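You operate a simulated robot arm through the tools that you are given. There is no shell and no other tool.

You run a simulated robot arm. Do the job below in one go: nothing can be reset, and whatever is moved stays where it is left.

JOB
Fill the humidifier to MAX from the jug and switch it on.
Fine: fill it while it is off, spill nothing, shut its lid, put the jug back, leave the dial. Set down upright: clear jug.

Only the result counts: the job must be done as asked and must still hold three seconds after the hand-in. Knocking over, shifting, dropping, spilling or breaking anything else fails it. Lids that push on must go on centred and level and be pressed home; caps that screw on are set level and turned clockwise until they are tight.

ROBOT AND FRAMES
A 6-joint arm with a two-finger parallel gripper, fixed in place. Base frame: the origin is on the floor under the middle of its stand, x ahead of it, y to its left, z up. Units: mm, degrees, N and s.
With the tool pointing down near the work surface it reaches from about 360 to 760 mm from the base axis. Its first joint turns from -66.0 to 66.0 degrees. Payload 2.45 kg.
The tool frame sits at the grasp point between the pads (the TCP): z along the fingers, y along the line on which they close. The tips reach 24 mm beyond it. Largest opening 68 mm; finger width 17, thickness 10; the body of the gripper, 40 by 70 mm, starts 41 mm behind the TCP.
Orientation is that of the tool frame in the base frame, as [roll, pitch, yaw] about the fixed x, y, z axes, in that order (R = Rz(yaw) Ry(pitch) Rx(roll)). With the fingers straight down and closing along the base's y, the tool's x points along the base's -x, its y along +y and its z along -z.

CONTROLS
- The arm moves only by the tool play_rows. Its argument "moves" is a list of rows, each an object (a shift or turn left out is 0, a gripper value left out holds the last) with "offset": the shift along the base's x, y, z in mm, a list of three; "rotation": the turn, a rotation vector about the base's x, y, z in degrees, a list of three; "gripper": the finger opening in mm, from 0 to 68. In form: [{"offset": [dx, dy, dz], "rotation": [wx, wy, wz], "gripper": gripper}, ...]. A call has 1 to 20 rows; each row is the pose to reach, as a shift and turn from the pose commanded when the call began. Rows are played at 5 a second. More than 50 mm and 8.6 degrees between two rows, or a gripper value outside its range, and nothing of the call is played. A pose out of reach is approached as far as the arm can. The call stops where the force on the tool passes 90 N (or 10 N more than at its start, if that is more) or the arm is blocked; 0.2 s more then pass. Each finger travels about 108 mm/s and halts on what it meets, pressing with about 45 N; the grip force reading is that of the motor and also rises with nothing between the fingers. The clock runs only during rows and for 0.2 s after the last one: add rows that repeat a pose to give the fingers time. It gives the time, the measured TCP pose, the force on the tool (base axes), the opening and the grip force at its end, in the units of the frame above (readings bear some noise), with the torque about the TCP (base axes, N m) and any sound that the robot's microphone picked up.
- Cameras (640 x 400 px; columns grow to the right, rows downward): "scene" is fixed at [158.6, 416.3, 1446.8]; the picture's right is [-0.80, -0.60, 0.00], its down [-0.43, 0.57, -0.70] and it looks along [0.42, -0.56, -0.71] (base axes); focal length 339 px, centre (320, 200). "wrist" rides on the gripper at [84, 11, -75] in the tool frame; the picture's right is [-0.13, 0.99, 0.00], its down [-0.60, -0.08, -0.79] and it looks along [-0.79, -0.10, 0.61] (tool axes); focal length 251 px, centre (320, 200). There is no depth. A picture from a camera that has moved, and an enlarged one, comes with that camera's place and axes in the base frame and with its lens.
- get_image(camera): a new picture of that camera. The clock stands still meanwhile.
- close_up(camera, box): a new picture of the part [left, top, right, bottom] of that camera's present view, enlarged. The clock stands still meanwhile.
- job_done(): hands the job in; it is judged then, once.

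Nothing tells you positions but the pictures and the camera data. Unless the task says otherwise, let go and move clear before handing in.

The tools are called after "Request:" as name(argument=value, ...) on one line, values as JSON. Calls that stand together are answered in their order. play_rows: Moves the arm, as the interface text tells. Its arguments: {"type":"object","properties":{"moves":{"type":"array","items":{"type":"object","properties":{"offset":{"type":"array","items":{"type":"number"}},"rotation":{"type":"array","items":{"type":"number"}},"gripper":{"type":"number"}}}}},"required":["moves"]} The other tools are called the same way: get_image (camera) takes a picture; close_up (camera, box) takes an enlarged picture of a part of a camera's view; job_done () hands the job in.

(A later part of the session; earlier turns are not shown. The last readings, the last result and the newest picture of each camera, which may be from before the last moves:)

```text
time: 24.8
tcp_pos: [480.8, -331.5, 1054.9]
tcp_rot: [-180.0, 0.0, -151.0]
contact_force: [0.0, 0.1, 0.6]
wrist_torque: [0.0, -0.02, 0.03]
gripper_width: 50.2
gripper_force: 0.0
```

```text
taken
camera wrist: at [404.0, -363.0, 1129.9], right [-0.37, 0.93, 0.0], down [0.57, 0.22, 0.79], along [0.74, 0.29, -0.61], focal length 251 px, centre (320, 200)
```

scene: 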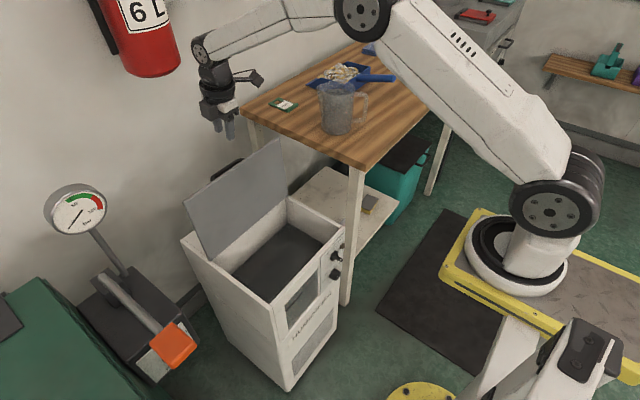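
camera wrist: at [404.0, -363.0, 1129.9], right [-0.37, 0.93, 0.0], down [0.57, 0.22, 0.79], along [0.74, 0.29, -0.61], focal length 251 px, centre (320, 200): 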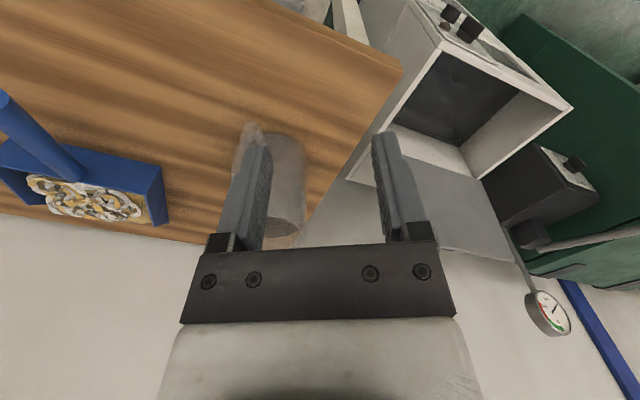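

The jug is seen to the left. I'll pitch the tool up about 50° and move to the pre-approach point behind the handle.

Request:
play_rows(moves=[{"offset": [0, -20, 0], "rotation": [4.04, -7.29, 0]}, {"offset": [0, -40, 0], "rotation": [8.08, -14.58, 0]}, {"offset": [5, -55, 0], "rotation": [12.12, -21.87, 0]}, {"offset": [10, -69, -5], "rotation": [16.16, -29.16, 0]}, {"offset": [20, -69, -15], "rotation": [20.2, -36.45, 0]}, {"offset": [30, -69, -30], "rotation": [24.25, -43.75, 0]}, {"offset": [30, -69, -30], "rotation": [24.25, -43.75, 0]}])

Request:
get_image(camera="wrist")

Request:
get_image(camera="scene")

```text
time: 26.4
tcp_pos: [513.1, -400.7, 1025.3]
tcp_rot: [180.0, 50.1, -151.0]
contact_force: [0.2, -0.6, 0.7]
wrist_torque: [0.0, 0.02, 0.04]
gripper_width: 49.9
gripper_force: 0.0
```

```text
taken
camera wrist: at [409.9, -444.9, 1008.7], right [-0.41, 0.91, 0.1], down [-0.16, -0.18, 0.97], along [0.9, 0.38, 0.21], focal length 251 px, centre (320, 200)
```

wrist: 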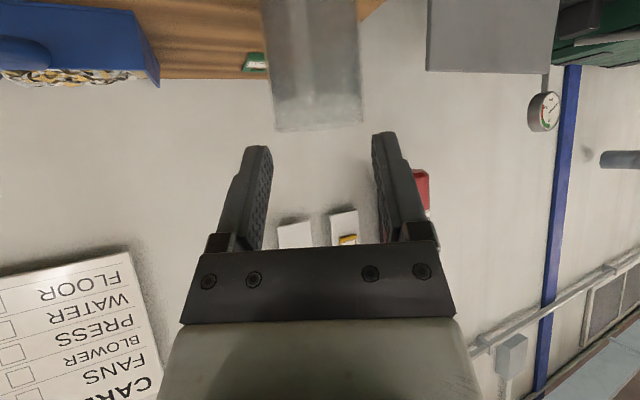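

```text
taken
```

scene: 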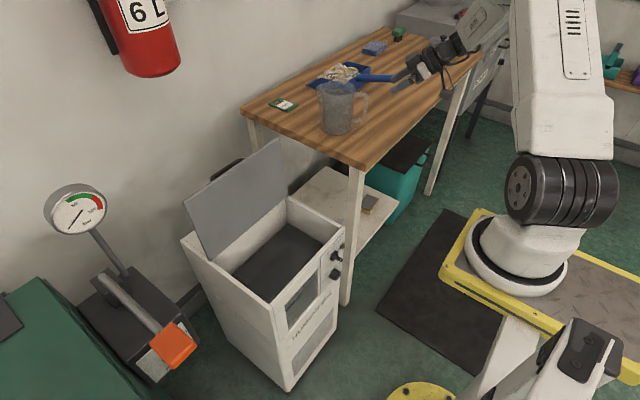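

Request:
close_up(camera="wrist", box=[220, 0, 420, 150])

Request:
close_up(camera="scene", box=[300, 20, 480, 150])

```text
2.67 times, centred on (320, 75) of wrist
camera zoom: at [409.9, -444.9, 1008.7], right [-0.41, 0.91, 0.1], down [-0.16, -0.18, 0.97], along [0.9, 0.38, 0.21], focal length 670 px, centre (320, 533)
```

zoom: 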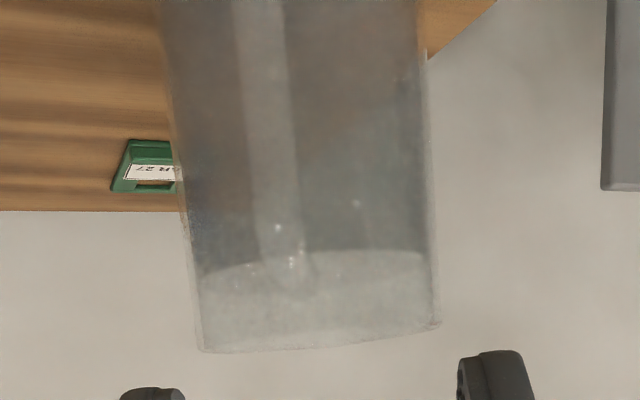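

```text
3.08 times, centred on (390, 85) of scene
camera zoom: at [158.7, 416.3, 1446.8], right [-0.8, -0.6, 0.0], down [-0.43, 0.57, -0.7], along [0.42, -0.56, -0.71], focal length 1043 px, centre (105, 554)
```

zoom: 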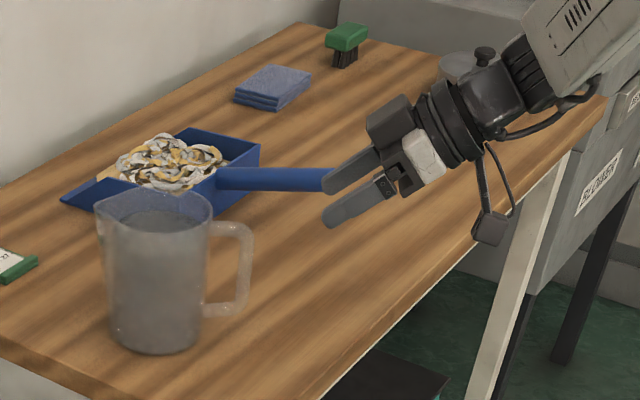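

The handle bar's top corner is near (585, -370, 977). I'll centre on it laterally and advance most of the way with the fingers open around the bar.

Request:
play_rows(moves=[{"offset": [3.4, -6.1, -4.5]}, {"offset": [13.4, -0.5, -14.1], "gripper": 44}, {"offset": [23.5, 5, -23.8]}, {"offset": [33.5, 10.6, -33.4]}, {"offset": [43.6, 16.2, -43.1]}, {"offset": [43.6, 16.2, -43.1]}])

Request:
get_image(camera="wrist")

Request:
close_up(camera="scene", box=[300, 60, 420, 150])

```text
time: 27.8
tcp_pos: [557.0, -383.1, 981.4]
tcp_rot: [-180.0, 50.0, -151.1]
contact_force: [-0.1, 0.6, -0.5]
wrist_torque: [-0.01, -0.01, -0.01]
gripper_width: 44.0
gripper_force: 0.0
```

```text
taken
camera wrist: at [454.1, -428.0, 965.1], right [-0.41, 0.91, 0.1], down [-0.15, -0.18, 0.97], along [0.9, 0.38, 0.21], focal length 251 px, centre (320, 200)
```

wrist: 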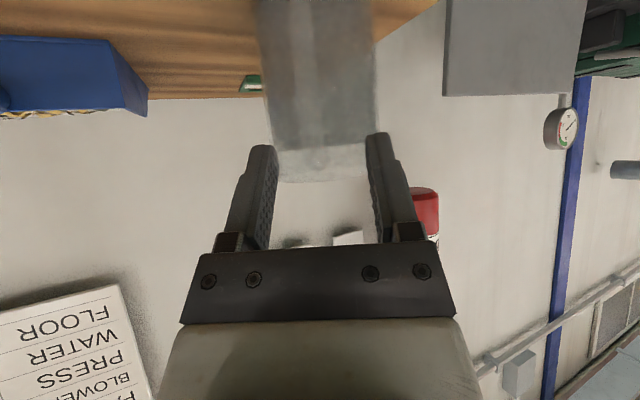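

```text
4.44 times, centred on (360, 105) of scene
camera zoom: at [158.6, 416.3, 1446.8], right [-0.8, -0.6, 0.0], down [-0.43, 0.57, -0.7], along [0.42, -0.56, -0.71], focal length 1507 px, centre (142, 622)
```

zoom: 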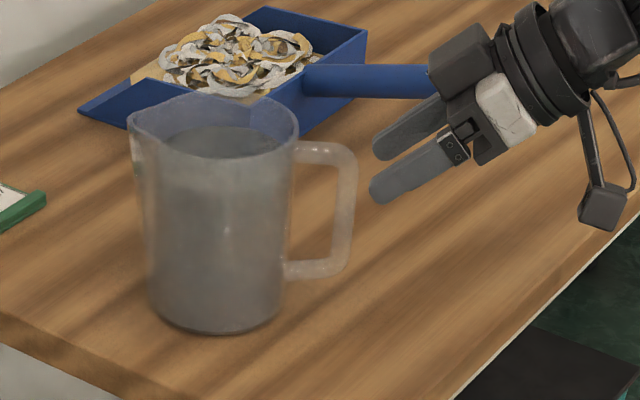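

Request:
close_up(camera="wrist", box=[220, 60, 420, 250])

```text
2.11 times, centred on (320, 155) of wrist
camera zoom: at [454.1, -428.0, 965.1], right [-0.41, 0.91, 0.1], down [-0.15, -0.18, 0.97], along [0.9, 0.38, 0.21], focal length 529 px, centre (320, 295)
```

zoom: 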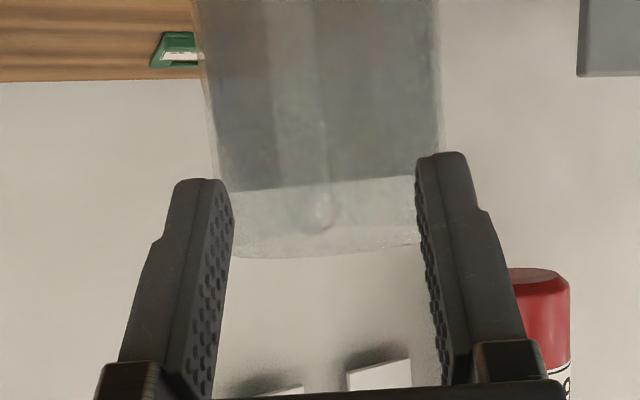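

The handle lies midway between the fingers. I'll advance the last 40 mm and then close on it.

Request:
play_rows(moves=[{"offset": [7, 3.3, -6.4]}, {"offset": [14, 6.7, -12.8]}, {"offset": [21, 10.3, -19.2]}, {"offset": [27.5, 13.7, -25.5]}, {"offset": [27.5, 13.7, -25.5]}])

Request:
close_up(camera="wrist", box=[220, 60, 420, 250])

Request:
close_up(camera="scene", box=[300, 60, 420, 150])

```text
time: 29.0
tcp_pos: [583.5, -370.5, 956.7]
tcp_rot: [-180.0, 50.0, -151.1]
contact_force: [0.6, 0.2, -0.3]
wrist_torque: [0.06, 0.01, 0.01]
gripper_width: 43.9
gripper_force: 0.0
```

```text
2.11 times, centred on (320, 155) of wrist
camera zoom: at [480.6, -415.3, 940.2], right [-0.41, 0.91, 0.1], down [-0.15, -0.18, 0.97], along [0.9, 0.38, 0.21], focal length 529 px, centre (320, 295)
```

zoom: 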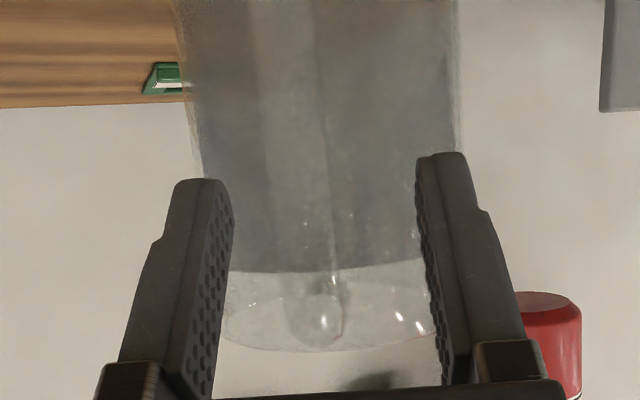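

```text
4.44 times, centred on (360, 105) of scene
camera zoom: at [158.6, 416.3, 1446.8], right [-0.8, -0.6, 0.0], down [-0.43, 0.57, -0.7], along [0.42, -0.56, -0.71], focal length 1507 px, centre (142, 622)
```

zoom: 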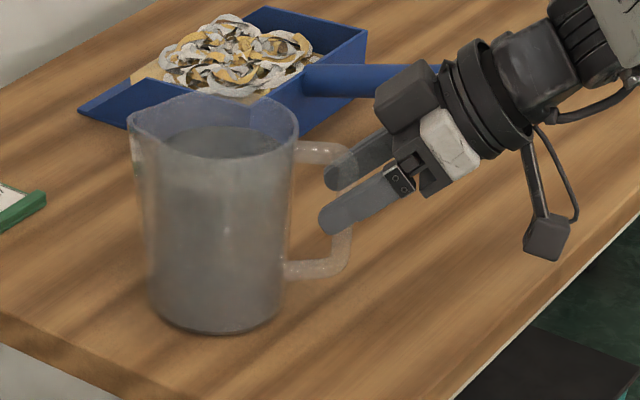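

The handle is between the pads. I'll close firmly and check the grip reading.

Request:
play_rows(moves=[{"offset": [-0.7, 1.2, 0], "gripper": 30}, {"offset": [-0.7, 1.2, 0], "gripper": 20}, {"offset": [-0.7, 1.2, 0], "gripper": 12}, {"offset": [-0.7, 1.2, 0], "gripper": 4}, {"offset": [-0.7, 1.2, 0], "gripper": 0}, {"offset": [-0.7, 1.2, 0], "gripper": 0}])

Request:
close_up(camera="scene", box=[300, 60, 420, 150])

Request:
get_image(camera="wrist")

```text
time: 30.4
tcp_pos: [582.4, -369.3, 955.9]
tcp_rot: [-179.9, 50.0, -151.1]
contact_force: [-1.1, -2.3, 3.3]
wrist_torque: [0.01, -0.03, -0.01]
gripper_width: 13.7
gripper_force: 34.3
```

```text
4.44 times, centred on (360, 105) of scene
camera zoom: at [158.6, 416.3, 1446.8], right [-0.8, -0.6, 0.0], down [-0.43, 0.57, -0.7], along [0.42, -0.56, -0.71], focal length 1507 px, centre (142, 622)
```

zoom: 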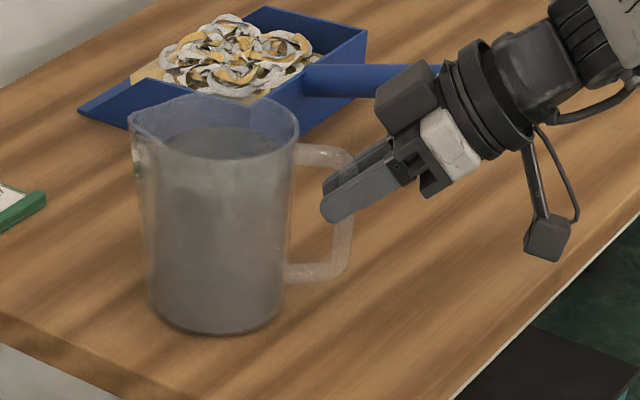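

```text
taken
camera wrist: at [479.7, -414.2, 940.6], right [-0.41, 0.91, 0.1], down [-0.15, -0.18, 0.97], along [0.9, 0.38, 0.21], focal length 251 px, centre (320, 200)
```

wrist: 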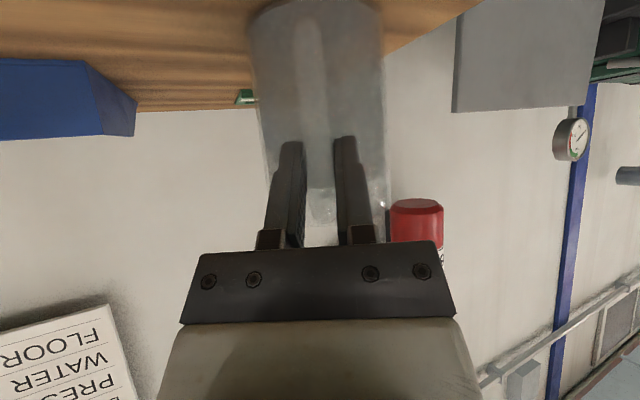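

The handle is gripped, 13.7 mm wide, and the jug hasn't moved. I'll try a small lift to see whether the jug stays level.

Request:
play_rows(moves=[{"offset": [0, 0, 0]}, {"offset": [0, 0, 2]}, {"offset": [0, 0, 4]}, {"offset": [0, 0, 6]}, {"offset": [0, 0, 8]}, {"offset": [0, 0, 8]}, {"offset": [0, 0, 8]}])

Request:
close_up(camera="scene", box=[300, 60, 420, 150])

Request:
get_image(camera="wrist")

```text
time: 32.0
tcp_pos: [582.6, -368.4, 964.0]
tcp_rot: [-180.0, 50.0, -151.1]
contact_force: [0.2, 0.2, -8.7]
wrist_torque: [-0.26, 0.45, 0.02]
gripper_width: 13.6
gripper_force: 33.6
```

```text
4.44 times, centred on (360, 105) of scene
camera zoom: at [158.8, 416.2, 1446.8], right [-0.8, -0.6, 0.0], down [-0.43, 0.57, -0.7], along [0.42, -0.56, -0.71], focal length 1507 px, centre (142, 622)
```

zoom: 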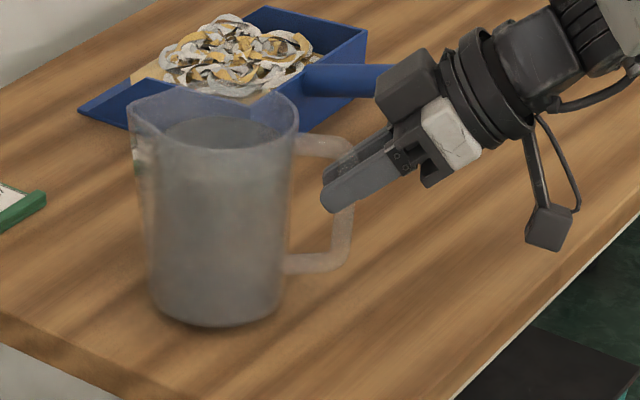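

```text
taken
camera wrist: at [480.2, -413.8, 947.8], right [-0.41, 0.91, 0.1], down [-0.15, -0.18, 0.97], along [0.9, 0.38, 0.21], focal length 251 px, centre (320, 200)
```

wrist: 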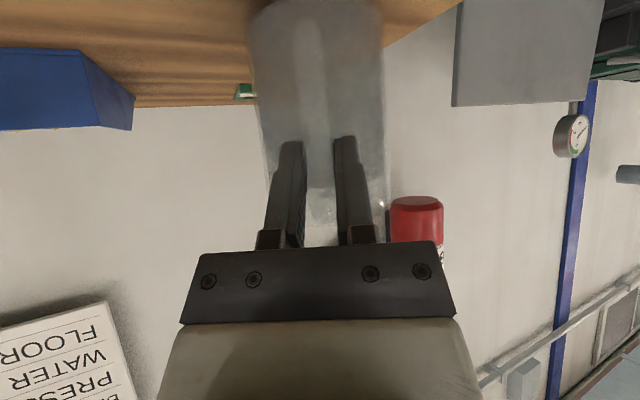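

The load reads about 8.7 N and 0.5 Nm. I'll lift a bit more to see whether the jug hangs steady or droops in the grip.

Request:
play_rows(moves=[{"offset": [0, 0, 3]}, {"offset": [0, 0, 6]}, {"offset": [0, 0, 9]}, {"offset": [0, 0, 12]}, {"offset": [0, 0, 12]}, {"offset": [0, 0, 12]}])

Request:
close_up(camera="scene", box=[300, 60, 420, 150])

Request:
close_up(camera="wrist", box=[220, 0, 420, 250])

```text
time: 33.4
tcp_pos: [581.5, -368.6, 975.6]
tcp_rot: [179.9, 50.0, -151.0]
contact_force: [-0.2, -0.6, -8.0]
wrist_torque: [-0.24, 0.51, -0.02]
gripper_width: 13.7
gripper_force: 33.7
```

```text
4.44 times, centred on (360, 105) of scene
camera zoom: at [158.8, 416.2, 1446.8], right [-0.8, -0.6, 0.0], down [-0.43, 0.57, -0.7], along [0.42, -0.56, -0.71], focal length 1507 px, centre (142, 622)
```

zoom: 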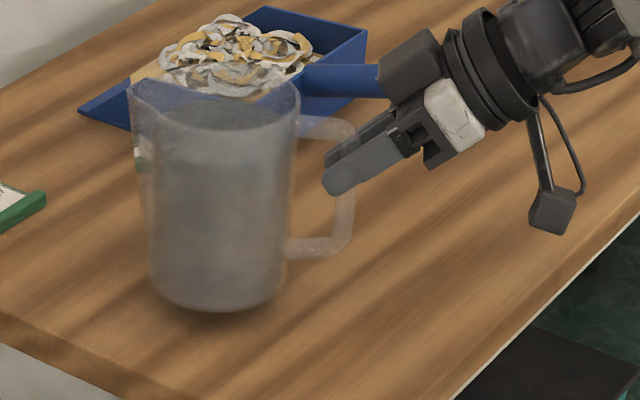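

```text
1.60 times, centred on (320, 125) of wrist
camera zoom: at [479.9, -413.6, 959.9], right [-0.41, 0.91, 0.1], down [-0.15, -0.18, 0.97], along [0.9, 0.38, 0.21], focal length 402 px, centre (320, 320)
```

zoom: 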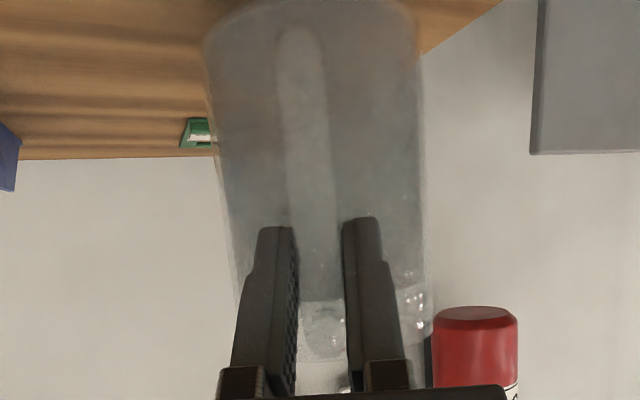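

The jug hangs level and steady, about 0.85 kg with no slip. I'll carry it slowly toward the humidifier, keeping its orientation.

Request:
play_rows(moves=[{"offset": [-2, 6, 3]}, {"offset": [-6, 19, 6]}, {"offset": [-12, 38, 8]}, {"offset": [-18, 57, 8]}, {"offset": [-24, 76, 8]}, {"offset": [-30, 95, 8]}, {"offset": [-36, 114, 8]}, {"offset": [-42, 133, 8]}, {"offset": [-46, 146, 8]}, {"offset": [-48, 152, 8]}, {"offset": [-48, 152, 8]}])

Request:
get_image(camera="scene")

```text
time: 35.8
tcp_pos: [534.6, -216.9, 983.9]
tcp_rot: [180.0, 50.0, -151.1]
contact_force: [0.6, -0.5, -7.5]
wrist_torque: [-0.22, 0.48, -0.02]
gripper_width: 13.5
gripper_force: 33.6
```

```text
taken
```

scene: 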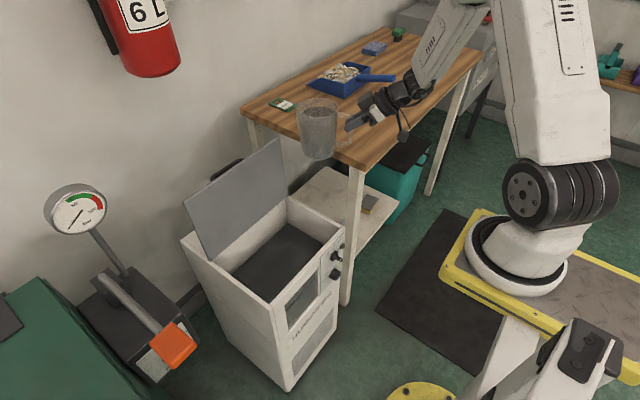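

Request:
play_rows(moves=[{"offset": [-2, 6, 0]}, {"offset": [-6, 19, 0]}, {"offset": [-12, 38, 0]}, {"offset": [-18, 57, 0]}, {"offset": [-24, 76, 0]}, {"offset": [-30, 95, 0]}, {"offset": [-36, 114, 0]}, {"offset": [-42, 133, 0]}, {"offset": [-48, 152, 0]}, {"offset": [-54, 170, 0]}, {"offset": [-57, 179, 0]}, {"offset": [-58, 182, 0]}, {"offset": [-58, 182, 0]}])

Request:
get_image(camera="scene")

Request:
get_image(camera="wrist")

```text
time: 38.6
tcp_pos: [475.6, -34.4, 984.9]
tcp_rot: [179.9, 50.0, -151.2]
contact_force: [0.1, 1.4, -7.7]
wrist_torque: [-0.26, 0.48, 0.0]
gripper_width: 13.8
gripper_force: 33.4
```

```text
taken
```

scene: 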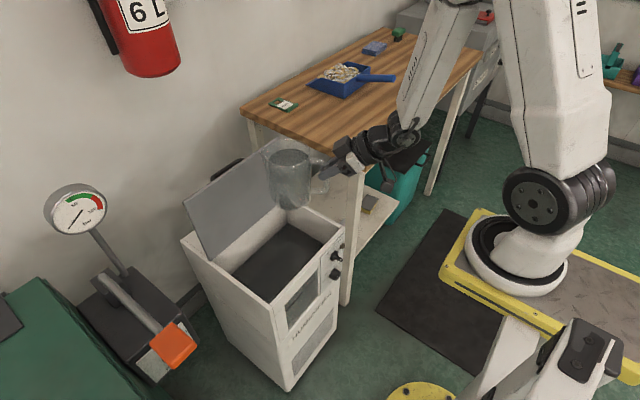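

```text
taken
camera wrist: at [373.6, -79.4, 968.2], right [-0.41, 0.91, 0.1], down [-0.15, -0.18, 0.97], along [0.9, 0.38, 0.21], focal length 251 px, centre (320, 200)
```

wrist: 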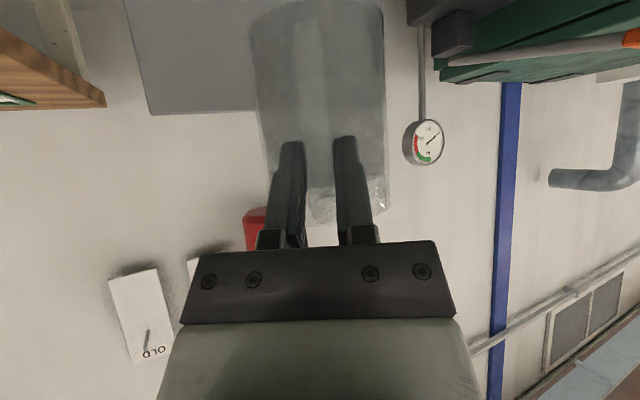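

The jug is above the tank, hanging level. I'll lower it so its base is just above the humidifier rim, still upright.

Request:
play_rows(moves=[{"offset": [1, 0, -6]}, {"offset": [2, 0, -20]}, {"offset": [3, 0, -40]}, {"offset": [4, 0, -60]}, {"offset": [4, 0, -80]}, {"offset": [4, 0, -100]}, {"offset": [4, 0, -120]}, {"offset": [4, 0, -136]}, {"offset": [4, 0, -145]}, {"offset": [4, 0, -147]}, {"offset": [4, 0, -147]}])

Request:
get_image(camera="scene")

Request:
close_up(camera="scene", box=[210, 140, 390, 330])

```text
time: 41.0
tcp_pos: [531.9, -60.2, 873.2]
tcp_rot: [178.0, 49.6, -152.2]
contact_force: [0.8, -0.2, -6.7]
wrist_torque: [-0.28, 0.5, 0.0]
gripper_width: 13.7
gripper_force: 33.8
out of reach, approached as far as the arm can: row 3, 4, 5, 6, 7, 8, 9, 10, 11
```

```text
taken
```

scene: 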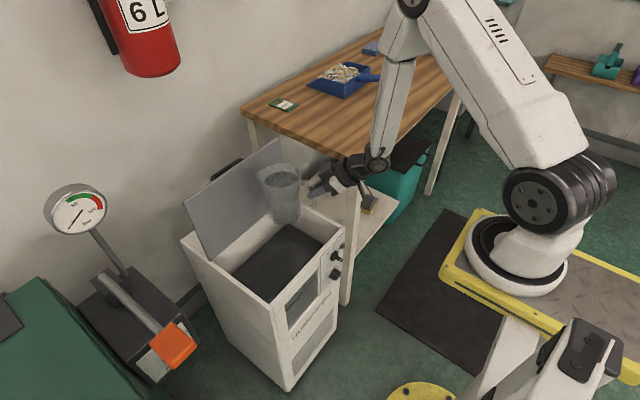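

```text
2.11 times, centred on (300, 235) of scene
camera zoom: at [158.8, 416.3, 1446.8], right [-0.8, -0.6, 0.0], down [-0.43, 0.57, -0.7], along [0.42, -0.56, -0.71], focal length 714 px, centre (362, 126)
```

zoom: 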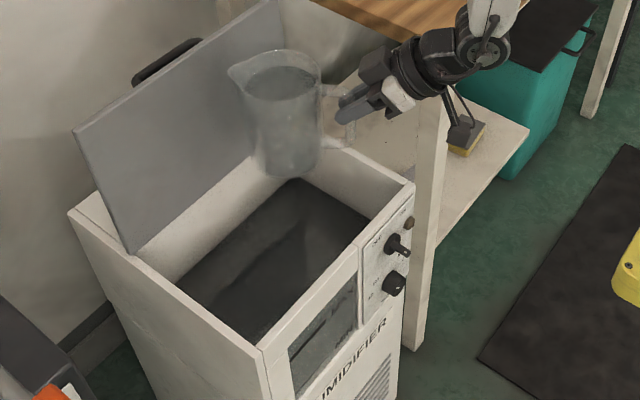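

That pose was too close to the arm: it stopped short at (532, -60, 873) with the jug still level and clear. I'll raise it and find out where the commanded pose sits.

Request:
play_rows(moves=[{"offset": [5, 0, 13]}, {"offset": [10, 0, 27]}, {"offset": [15, 0, 40]}, {"offset": [15, 0, 40]}])

Request:
close_up(camera="scene", box=[210, 140, 390, 330])

```text
time: 42.0
tcp_pos: [547.6, -59.4, 913.6]
tcp_rot: [179.9, 50.0, -151.1]
contact_force: [0.2, -0.4, -7.9]
wrist_torque: [-0.27, 0.48, -0.01]
gripper_width: 13.9
gripper_force: 33.7
```

```text
2.11 times, centred on (300, 235) of scene
camera zoom: at [158.8, 416.3, 1446.8], right [-0.8, -0.6, 0.0], down [-0.43, 0.57, -0.7], along [0.42, -0.56, -0.71], focal length 714 px, centre (362, 126)
```

zoom: 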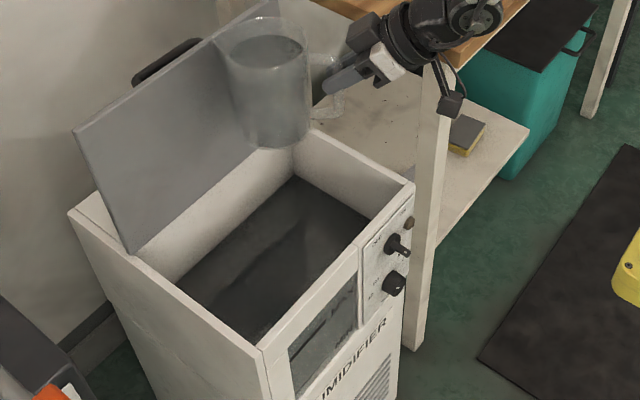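

The pose is clear and the jug is level again. I'll start tilting gently toward 16° (below the pouring angle) while bringing the lip over the middle of the tank.

Request:
play_rows(moves=[{"offset": [-9, 0.5, 0.5], "rotation": [-0.97, 1.75, 0]}, {"offset": [-18, 1, 1], "rotation": [-1.94, 3.5, 0]}, {"offset": [-27, 1.4, 1.5], "rotation": [-2.91, 5.25, 0]}, {"offset": [-36, 1.8, 2], "rotation": [-3.88, 7, 0]}, {"offset": [-43, 3.4, 2], "rotation": [-4.85, 8.75, 0]}, {"offset": [-50, 5, 1.6], "rotation": [-5.82, 10.5, 0]}, {"offset": [-56, 6.7, 1.3], "rotation": [-6.79, 12.25, 0]}, {"offset": [-61.6, 8.4, 1.1], "rotation": [-7.76, 14, 0]}, {"offset": [-61.6, 8.4, 1.1], "rotation": [-7.76, 14, 0]}])

Request:
close_up(camera="scene", box=[210, 120, 410, 330])

Request:
get_image(camera="wrist")

```text
time: 44.0
tcp_pos: [484.6, -49.9, 915.3]
tcp_rot: [180.0, 34.0, -151.2]
contact_force: [-0.1, 0.0, -7.3]
wrist_torque: [-0.2, 0.39, 0.02]
gripper_width: 13.6
gripper_force: 33.9
```

```text
1.90 times, centred on (310, 225) of scene
camera zoom: at [158.8, 416.3, 1446.8], right [-0.8, -0.6, 0.0], down [-0.43, 0.57, -0.7], along [0.42, -0.56, -0.71], focal length 646 px, centre (339, 152)
```

zoom: 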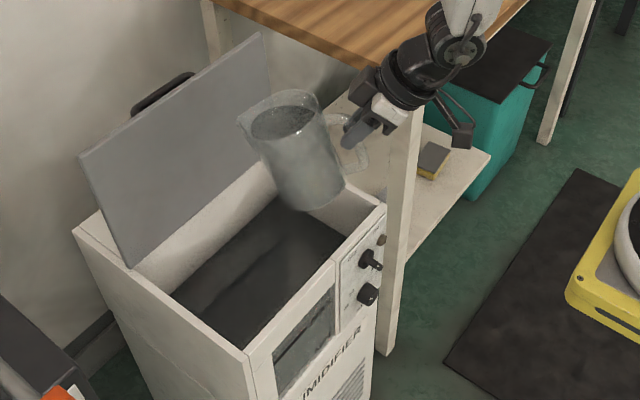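

```text
taken
camera wrist: at [383.0, -95.1, 930.4], right [-0.39, 0.92, 0.07], down [0.09, -0.04, 1.0], along [0.92, 0.39, -0.07], focal length 251 px, centre (320, 200)
```

wrist: 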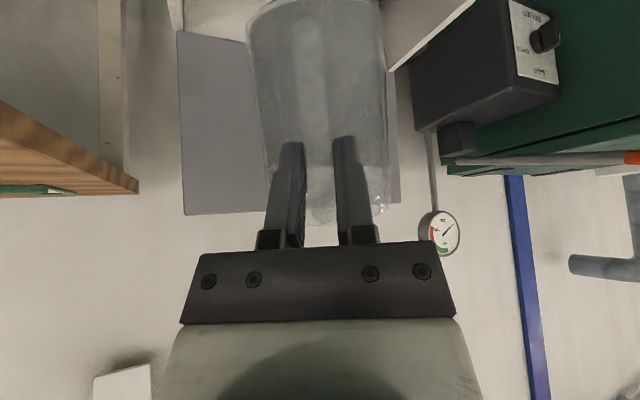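

Request:
close_up(camera="scene", box=[270, 150, 340, 235])

Request:
close_up(camera="scene", box=[284, 264, 332, 330])

```text
4.71 times, centred on (305, 192) of scene
camera zoom: at [158.8, 416.3, 1446.8], right [-0.8, -0.6, 0.0], down [-0.43, 0.57, -0.7], along [0.42, -0.56, -0.71], focal length 1595 px, centre (391, 235)
```

zoom: 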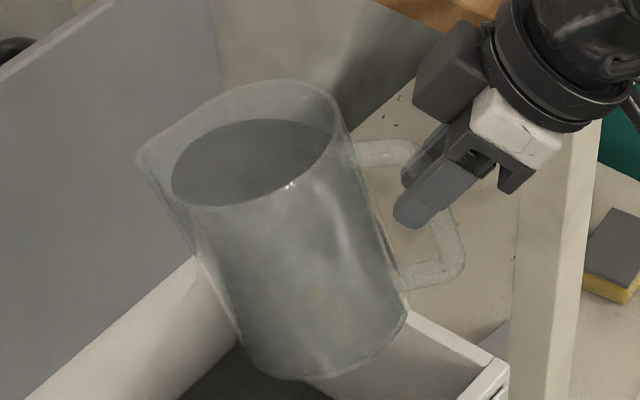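

```text
6.06 times, centred on (308, 297) of scene
camera zoom: at [158.8, 416.3, 1446.8], right [-0.8, -0.6, 0.0], down [-0.43, 0.57, -0.7], along [0.42, -0.56, -0.71], focal length 2055 px, centre (393, -388)
```

zoom: 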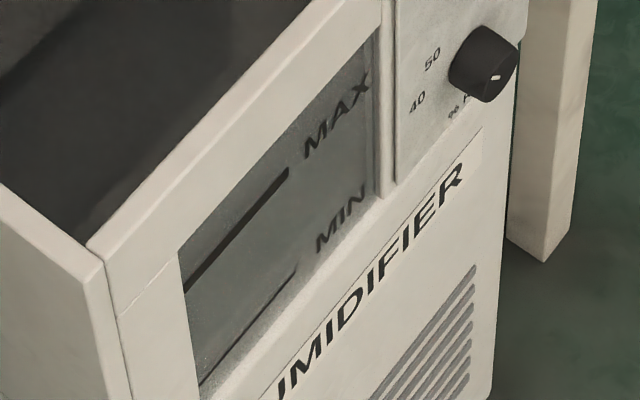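

The water sits well below the lip at this tilt. I'll magnify the window more to find the present level line before pouring.

Request:
close_up(camera="scene", box=[295, 270, 325, 300])

Request:
close_up(camera="scene", box=[284, 295, 314, 330])

Request:
close_up(camera="scene", box=[225, 225, 325, 305])

```text
13.33 times, centred on (310, 285) of scene
camera zoom: at [158.8, 416.3, 1446.8], right [-0.8, -0.6, 0.0], down [-0.43, 0.57, -0.7], along [0.42, -0.56, -0.71], focal length 4520 px, centre (453, -933)
```

zoom: 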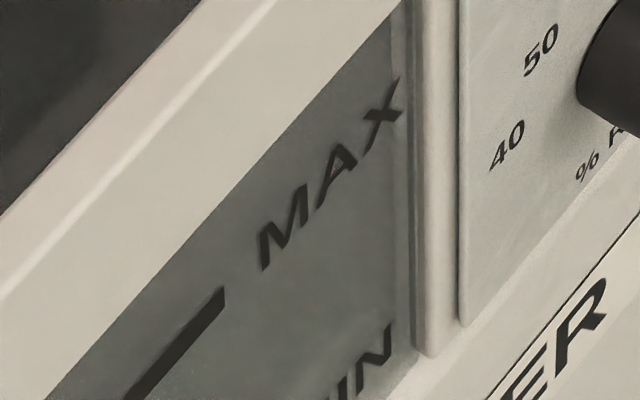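

```text
11.43 times, centred on (299, 312) of scene
camera zoom: at [158.8, 416.3, 1446.8], right [-0.8, -0.6, 0.0], down [-0.43, 0.57, -0.7], along [0.42, -0.56, -0.71], focal length 3875 px, centre (560, -1086)
```

zoom: 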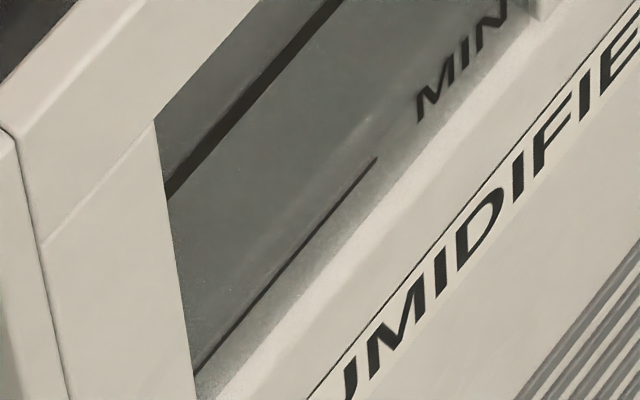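

```text
5.00 times, centred on (275, 265) of scene
camera zoom: at [158.8, 416.3, 1446.8], right [-0.8, -0.6, 0.0], down [-0.43, 0.57, -0.7], along [0.42, -0.56, -0.71], focal length 1695 px, centre (545, -125)
```

zoom: 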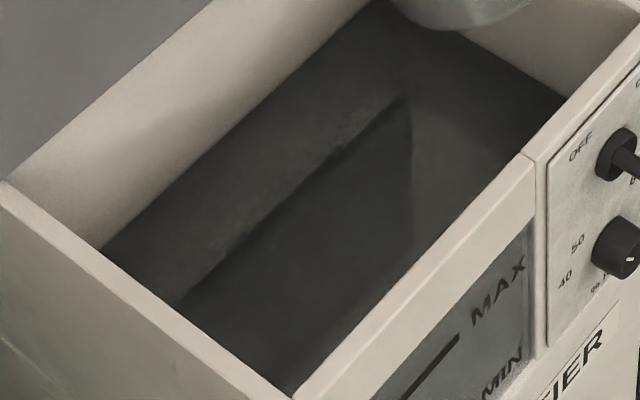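

The window seems to show the level low, somewhere above MIN. I'll tilt on to 28°, lowering the lip over the tank, and watch for the first flow.

Request:
play_rows(moves=[{"offset": [-2, 1.2, -5], "rotation": [-0.97, 1.75, 0]}, {"offset": [-4.4, 2.4, -10.7], "rotation": [-1.94, 3.5, 0]}, {"offset": [-6.5, 4.2, -16], "rotation": [-2.91, 5.25, 0]}, {"offset": [-8.3, 6, -21], "rotation": [-3.88, 7, 0]}, {"offset": [-7.5, 6.5, -24], "rotation": [-4.85, 8.75, 0]}, {"offset": [-6.5, 7, -27], "rotation": [-5.82, 10.5, 0]}, {"offset": [-6.5, 7, -27], "rotation": [-5.82, 10.5, 0]}])

Request:
close_up(camera="scene", box=[250, 140, 350, 270])

```text
time: 45.6
tcp_pos: [478.5, -43.4, 888.1]
tcp_rot: [-180.0, 22.0, -150.9]
contact_force: [1.5, -0.3, -7.3]
wrist_torque: [-0.16, 0.27, -0.02]
gripper_width: 13.5
gripper_force: 33.4
```

```text
3.08 times, centred on (300, 205) of scene
camera zoom: at [158.8, 416.3, 1446.8], right [-0.8, -0.6, 0.0], down [-0.43, 0.57, -0.7], along [0.42, -0.56, -0.71], focal length 1043 px, centre (382, 185)
```

zoom: 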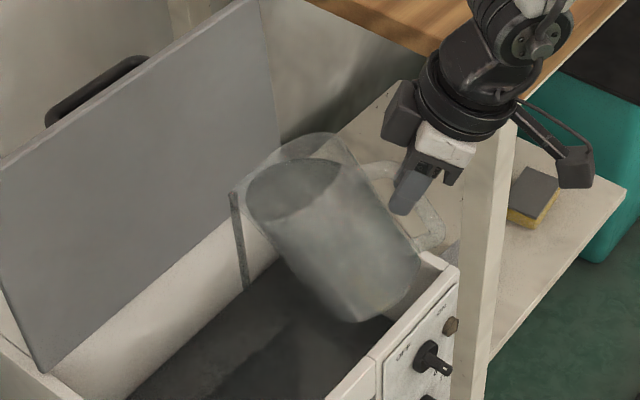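

The first thin stream is running from the spout straight down into the tank. I'll hold here and watch the level and flow.

Request:
play_rows(moves=[{"offset": [0, 0, 0]}, {"offset": [0, 0, 0]}, {"offset": [0, 0, 0]}, {"offset": [0, 0, 0]}, {"offset": [0, 0, 0]}])

Request:
close_up(camera="scene", box=[250, 140, 350, 270])

Request:
close_up(camera="scene", box=[284, 264, 332, 330])

Request:
close_up(camera="scene", box=[225, 225, 325, 305])

```text
time: 46.8
tcp_pos: [478.9, -43.2, 888.5]
tcp_rot: [180.0, 22.0, -150.9]
contact_force: [0.0, -0.3, -7.7]
wrist_torque: [-0.15, 0.29, 0.02]
gripper_width: 13.6
gripper_force: 34.0
```

```text
3.08 times, centred on (300, 205) of scene
camera zoom: at [158.8, 416.3, 1446.8], right [-0.8, -0.6, 0.0], down [-0.43, 0.57, -0.7], along [0.42, -0.56, -0.71], focal length 1043 px, centre (382, 185)
```

zoom: 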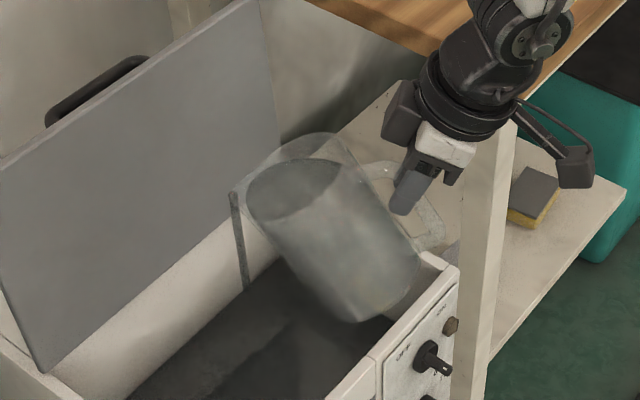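

```text
6.06 times, centred on (308, 297) of scene
camera zoom: at [158.8, 416.3, 1446.8], right [-0.8, -0.6, 0.0], down [-0.43, 0.57, -0.7], along [0.42, -0.56, -0.71], focal length 2055 px, centre (393, -388)
```

zoom: 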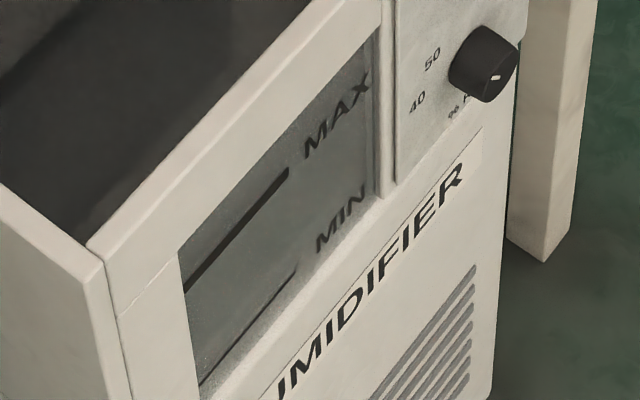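

```text
5.00 times, centred on (275, 265) of scene
camera zoom: at [158.8, 416.3, 1446.8], right [-0.8, -0.6, 0.0], down [-0.43, 0.57, -0.7], along [0.42, -0.56, -0.71], focal length 1695 px, centre (545, -125)
```

zoom: 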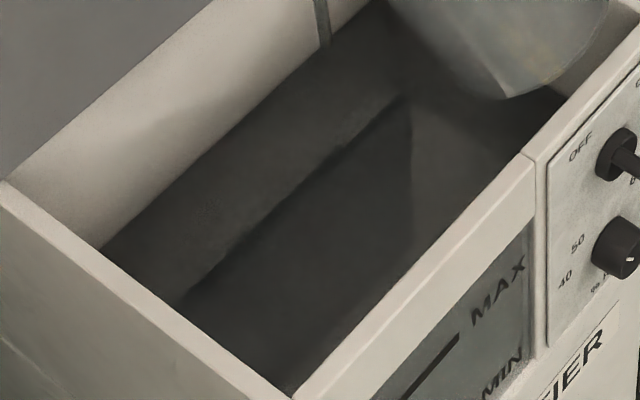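

The stream is thin and lands inside. I'll increase the tilt in small steps and keep watching.

Request:
play_rows(moves=[{"offset": [1.2, 0.6, -1.8], "rotation": [-0.97, 1.75, 0]}, {"offset": [2.3, 1.2, -3.7], "rotation": [-1.94, 3.5, 0]}, {"offset": [2.3, 1.2, -3.7], "rotation": [-1.94, 3.5, 0]}, {"offset": [2.3, 1.2, -3.7], "rotation": [-1.94, 3.5, 0]}, {"offset": [3.7, 2, -2.7], "rotation": [-2.91, 5.25, 0]}, {"offset": [5.1, 2.8, -1.7], "rotation": [-3.88, 7, 0]}, {"offset": [5.1, 2.8, -1.7], "rotation": [-3.88, 7, 0]}, {"offset": [5.1, 2.8, -1.7], "rotation": [-3.88, 7, 0]}, {"offset": [5.1, 2.8, -1.7], "rotation": [-3.88, 7, 0]}, {"offset": [5.1, 2.8, -1.7], "rotation": [-3.88, 7, 0]}])

Request:
close_up(camera="scene", box=[250, 140, 350, 270])

Request:
close_up(camera="scene", box=[284, 264, 332, 330])

Request:
close_up(camera="scene", box=[225, 225, 325, 305])

```text
time: 49.0
tcp_pos: [485.1, -41.0, 885.4]
tcp_rot: [-180.0, 14.0, -151.0]
contact_force: [0.2, -0.9, -6.3]
wrist_torque: [-0.1, 0.24, 0.01]
gripper_width: 14.0
gripper_force: 33.2
```

```text
3.08 times, centred on (300, 205) of scene
camera zoom: at [158.8, 416.3, 1446.8], right [-0.8, -0.6, 0.0], down [-0.43, 0.57, -0.7], along [0.42, -0.56, -0.71], focal length 1043 px, centre (382, 185)
```

zoom: 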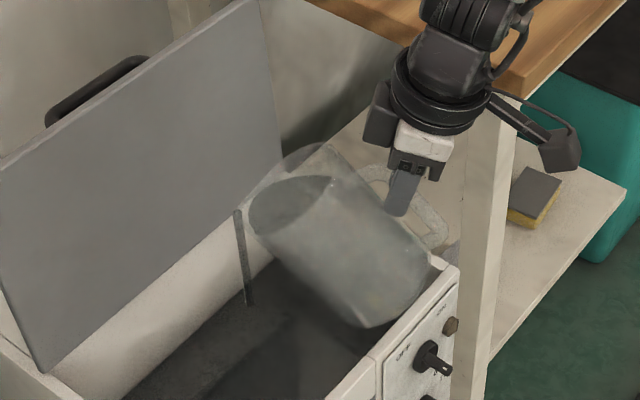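

```text
6.06 times, centred on (308, 297) of scene
camera zoom: at [158.8, 416.3, 1446.8], right [-0.8, -0.6, 0.0], down [-0.43, 0.57, -0.7], along [0.42, -0.56, -0.71], focal length 2055 px, centre (393, -388)
```

zoom: 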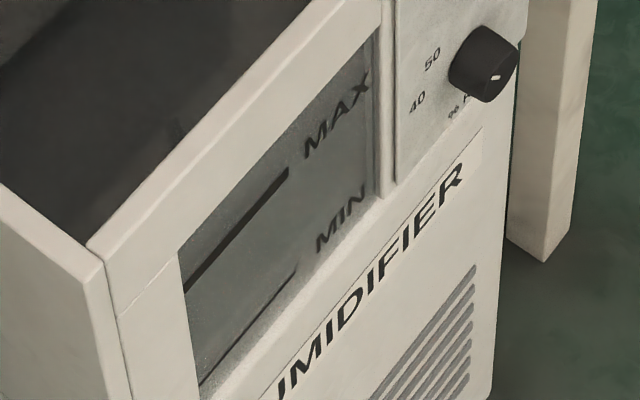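

```text
5.00 times, centred on (275, 265) of scene
camera zoom: at [158.8, 416.3, 1446.8], right [-0.8, -0.6, 0.0], down [-0.43, 0.57, -0.7], along [0.42, -0.56, -0.71], focal length 1695 px, centre (545, -125)
```

zoom: 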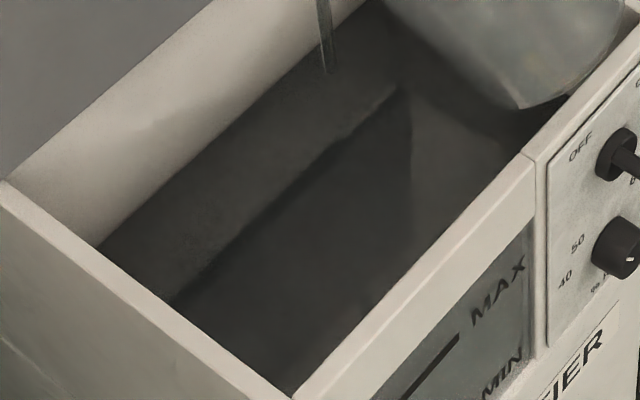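

The stream falls straight into the tank. I'll check the waterline on the back wall in high zoom, as a baseline for the level.

Request:
close_up(camera="scene", box=[240, 258, 264, 280])

Request:
close_up(camera="scene", box=[262, 225, 312, 265])

```text
16.00 times, centred on (252, 269) of scene
camera zoom: at [158.8, 416.3, 1446.8], right [-0.8, -0.6, 0.0], down [-0.43, 0.57, -0.7], along [0.42, -0.56, -0.71], focal length 5424 px, centre (1408, -904)
```

zoom: 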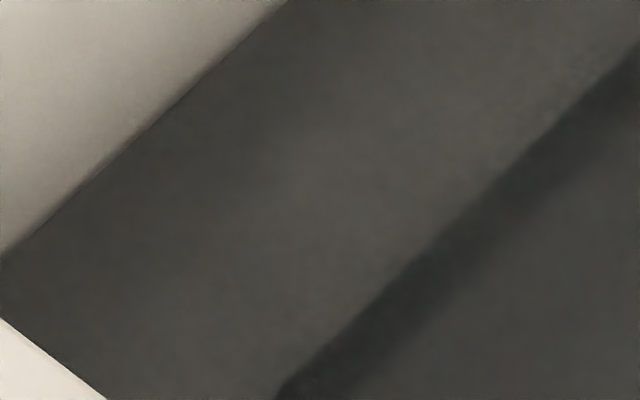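

```text
10.00 times, centred on (287, 245) of scene
camera zoom: at [158.8, 416.3, 1446.8], right [-0.8, -0.6, 0.0], down [-0.43, 0.57, -0.7], along [0.42, -0.56, -0.71], focal length 3390 px, centre (650, -250)
```

zoom: 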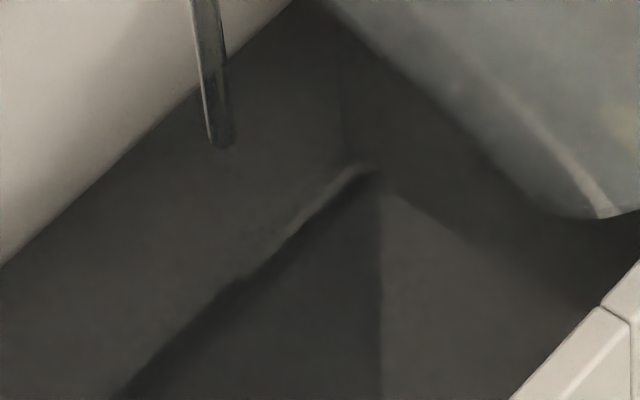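

The waterline on the back wall has risen by several millimetres already. I'll look closely at the window around the MAX line to compare.

Request:
close_up(camera="scene", box=[284, 284, 310, 304])

Request:
close_up(camera="scene", box=[304, 270, 322, 284])

```text
16.00 times, centred on (297, 294) of scene
camera zoom: at [158.8, 416.3, 1446.8], right [-0.8, -0.6, 0.0], down [-0.43, 0.57, -0.7], along [0.42, -0.56, -0.71], focal length 5424 px, centre (688, -1304)
```

zoom: 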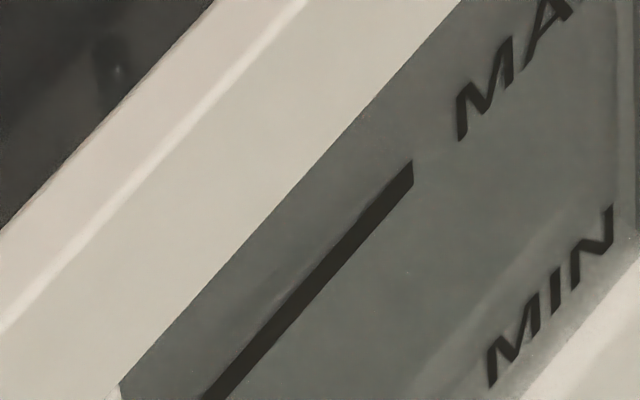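

```text
16.00 times, centred on (313, 277) of scene
camera zoom: at [158.8, 416.3, 1446.8], right [-0.8, -0.6, 0.0], down [-0.43, 0.57, -0.7], along [0.42, -0.56, -0.71], focal length 5424 px, centre (432, -1032)
```

zoom: 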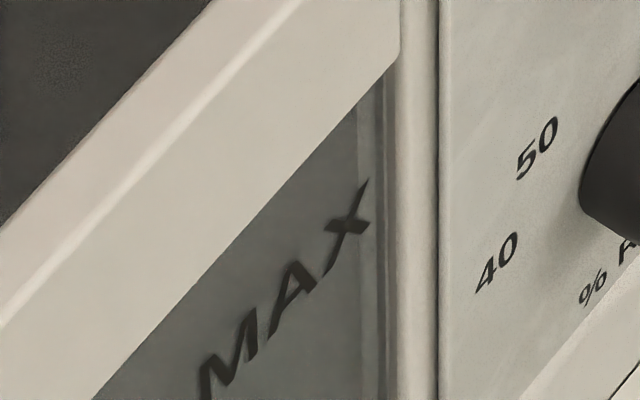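

Request:
close_up(camera="scene", box=[295, 270, 325, 300])

Request:
close_up(camera="scene", box=[284, 295, 314, 330])

```text
13.33 times, centred on (310, 285) of scene
camera zoom: at [158.8, 416.3, 1446.8], right [-0.8, -0.6, 0.0], down [-0.43, 0.57, -0.7], along [0.42, -0.56, -0.71], focal length 4520 px, centre (453, -933)
```

zoom: 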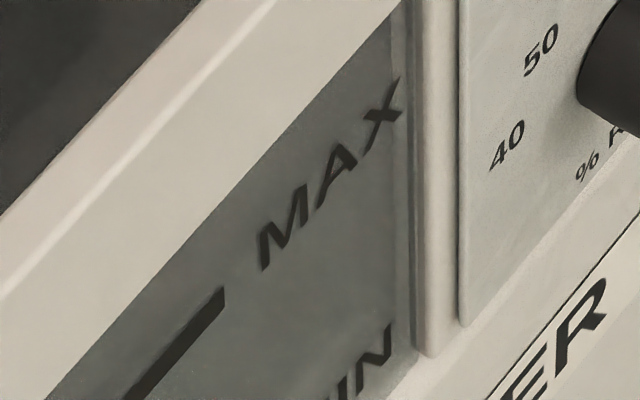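

```text
11.43 times, centred on (299, 312) of scene
camera zoom: at [158.8, 416.3, 1446.8], right [-0.8, -0.6, 0.0], down [-0.43, 0.57, -0.7], along [0.42, -0.56, -0.71], focal length 3875 px, centre (560, -1086)
```

zoom: 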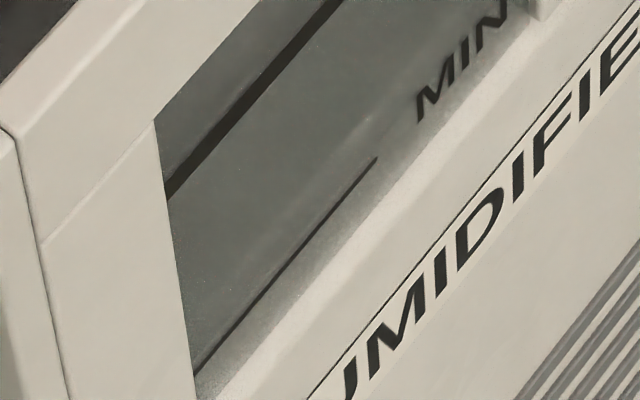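

The level in the window is hard to see from here, so I'll follow the waterline on the back wall. By triangulation it's now about z 599, and MAX is about z 614. I'll hold at this tilt and check the flow.

Request:
play_rows(moves=[{"offset": [0, 0, 0]}, {"offset": [0, 0, 0]}, {"offset": [0, 0, 0]}, {"offset": [0, 0, 0]}, {"offset": [0, 0, 0]}])

Request:
close_up(camera="scene", box=[240, 258, 264, 280])

Request:
close_up(camera="scene", box=[250, 140, 350, 270])

```text
time: 50.2
tcp_pos: [483.1, -40.9, 886.6]
tcp_rot: [-180.0, 13.9, -150.9]
contact_force: [-0.9, 0.2, -6.9]
wrist_torque: [-0.11, 0.23, 0.0]
gripper_width: 13.6
gripper_force: 33.9
```

```text
16.00 times, centred on (252, 269) of scene
camera zoom: at [158.8, 416.3, 1446.8], right [-0.8, -0.6, 0.0], down [-0.43, 0.57, -0.7], along [0.42, -0.56, -0.71], focal length 5424 px, centre (1408, -904)
```

zoom: 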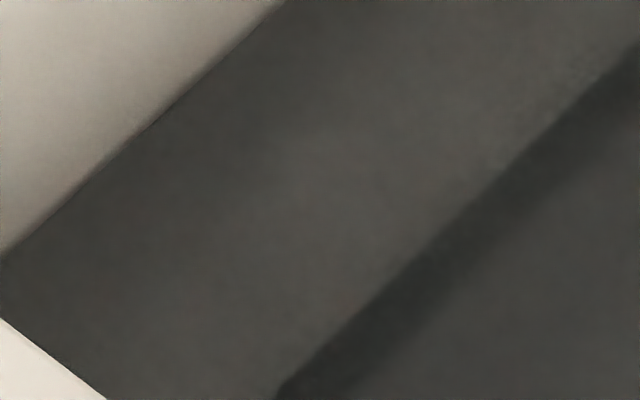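

```text
3.08 times, centred on (300, 205) of scene
camera zoom: at [158.8, 416.3, 1446.8], right [-0.8, -0.6, 0.0], down [-0.43, 0.57, -0.7], along [0.42, -0.56, -0.71], focal length 1043 px, centre (382, 185)
```

zoom: 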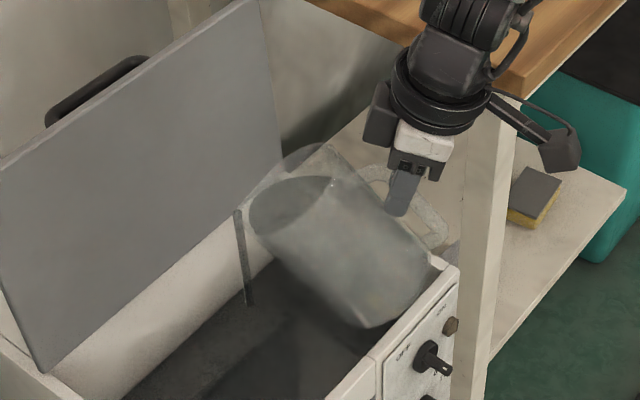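

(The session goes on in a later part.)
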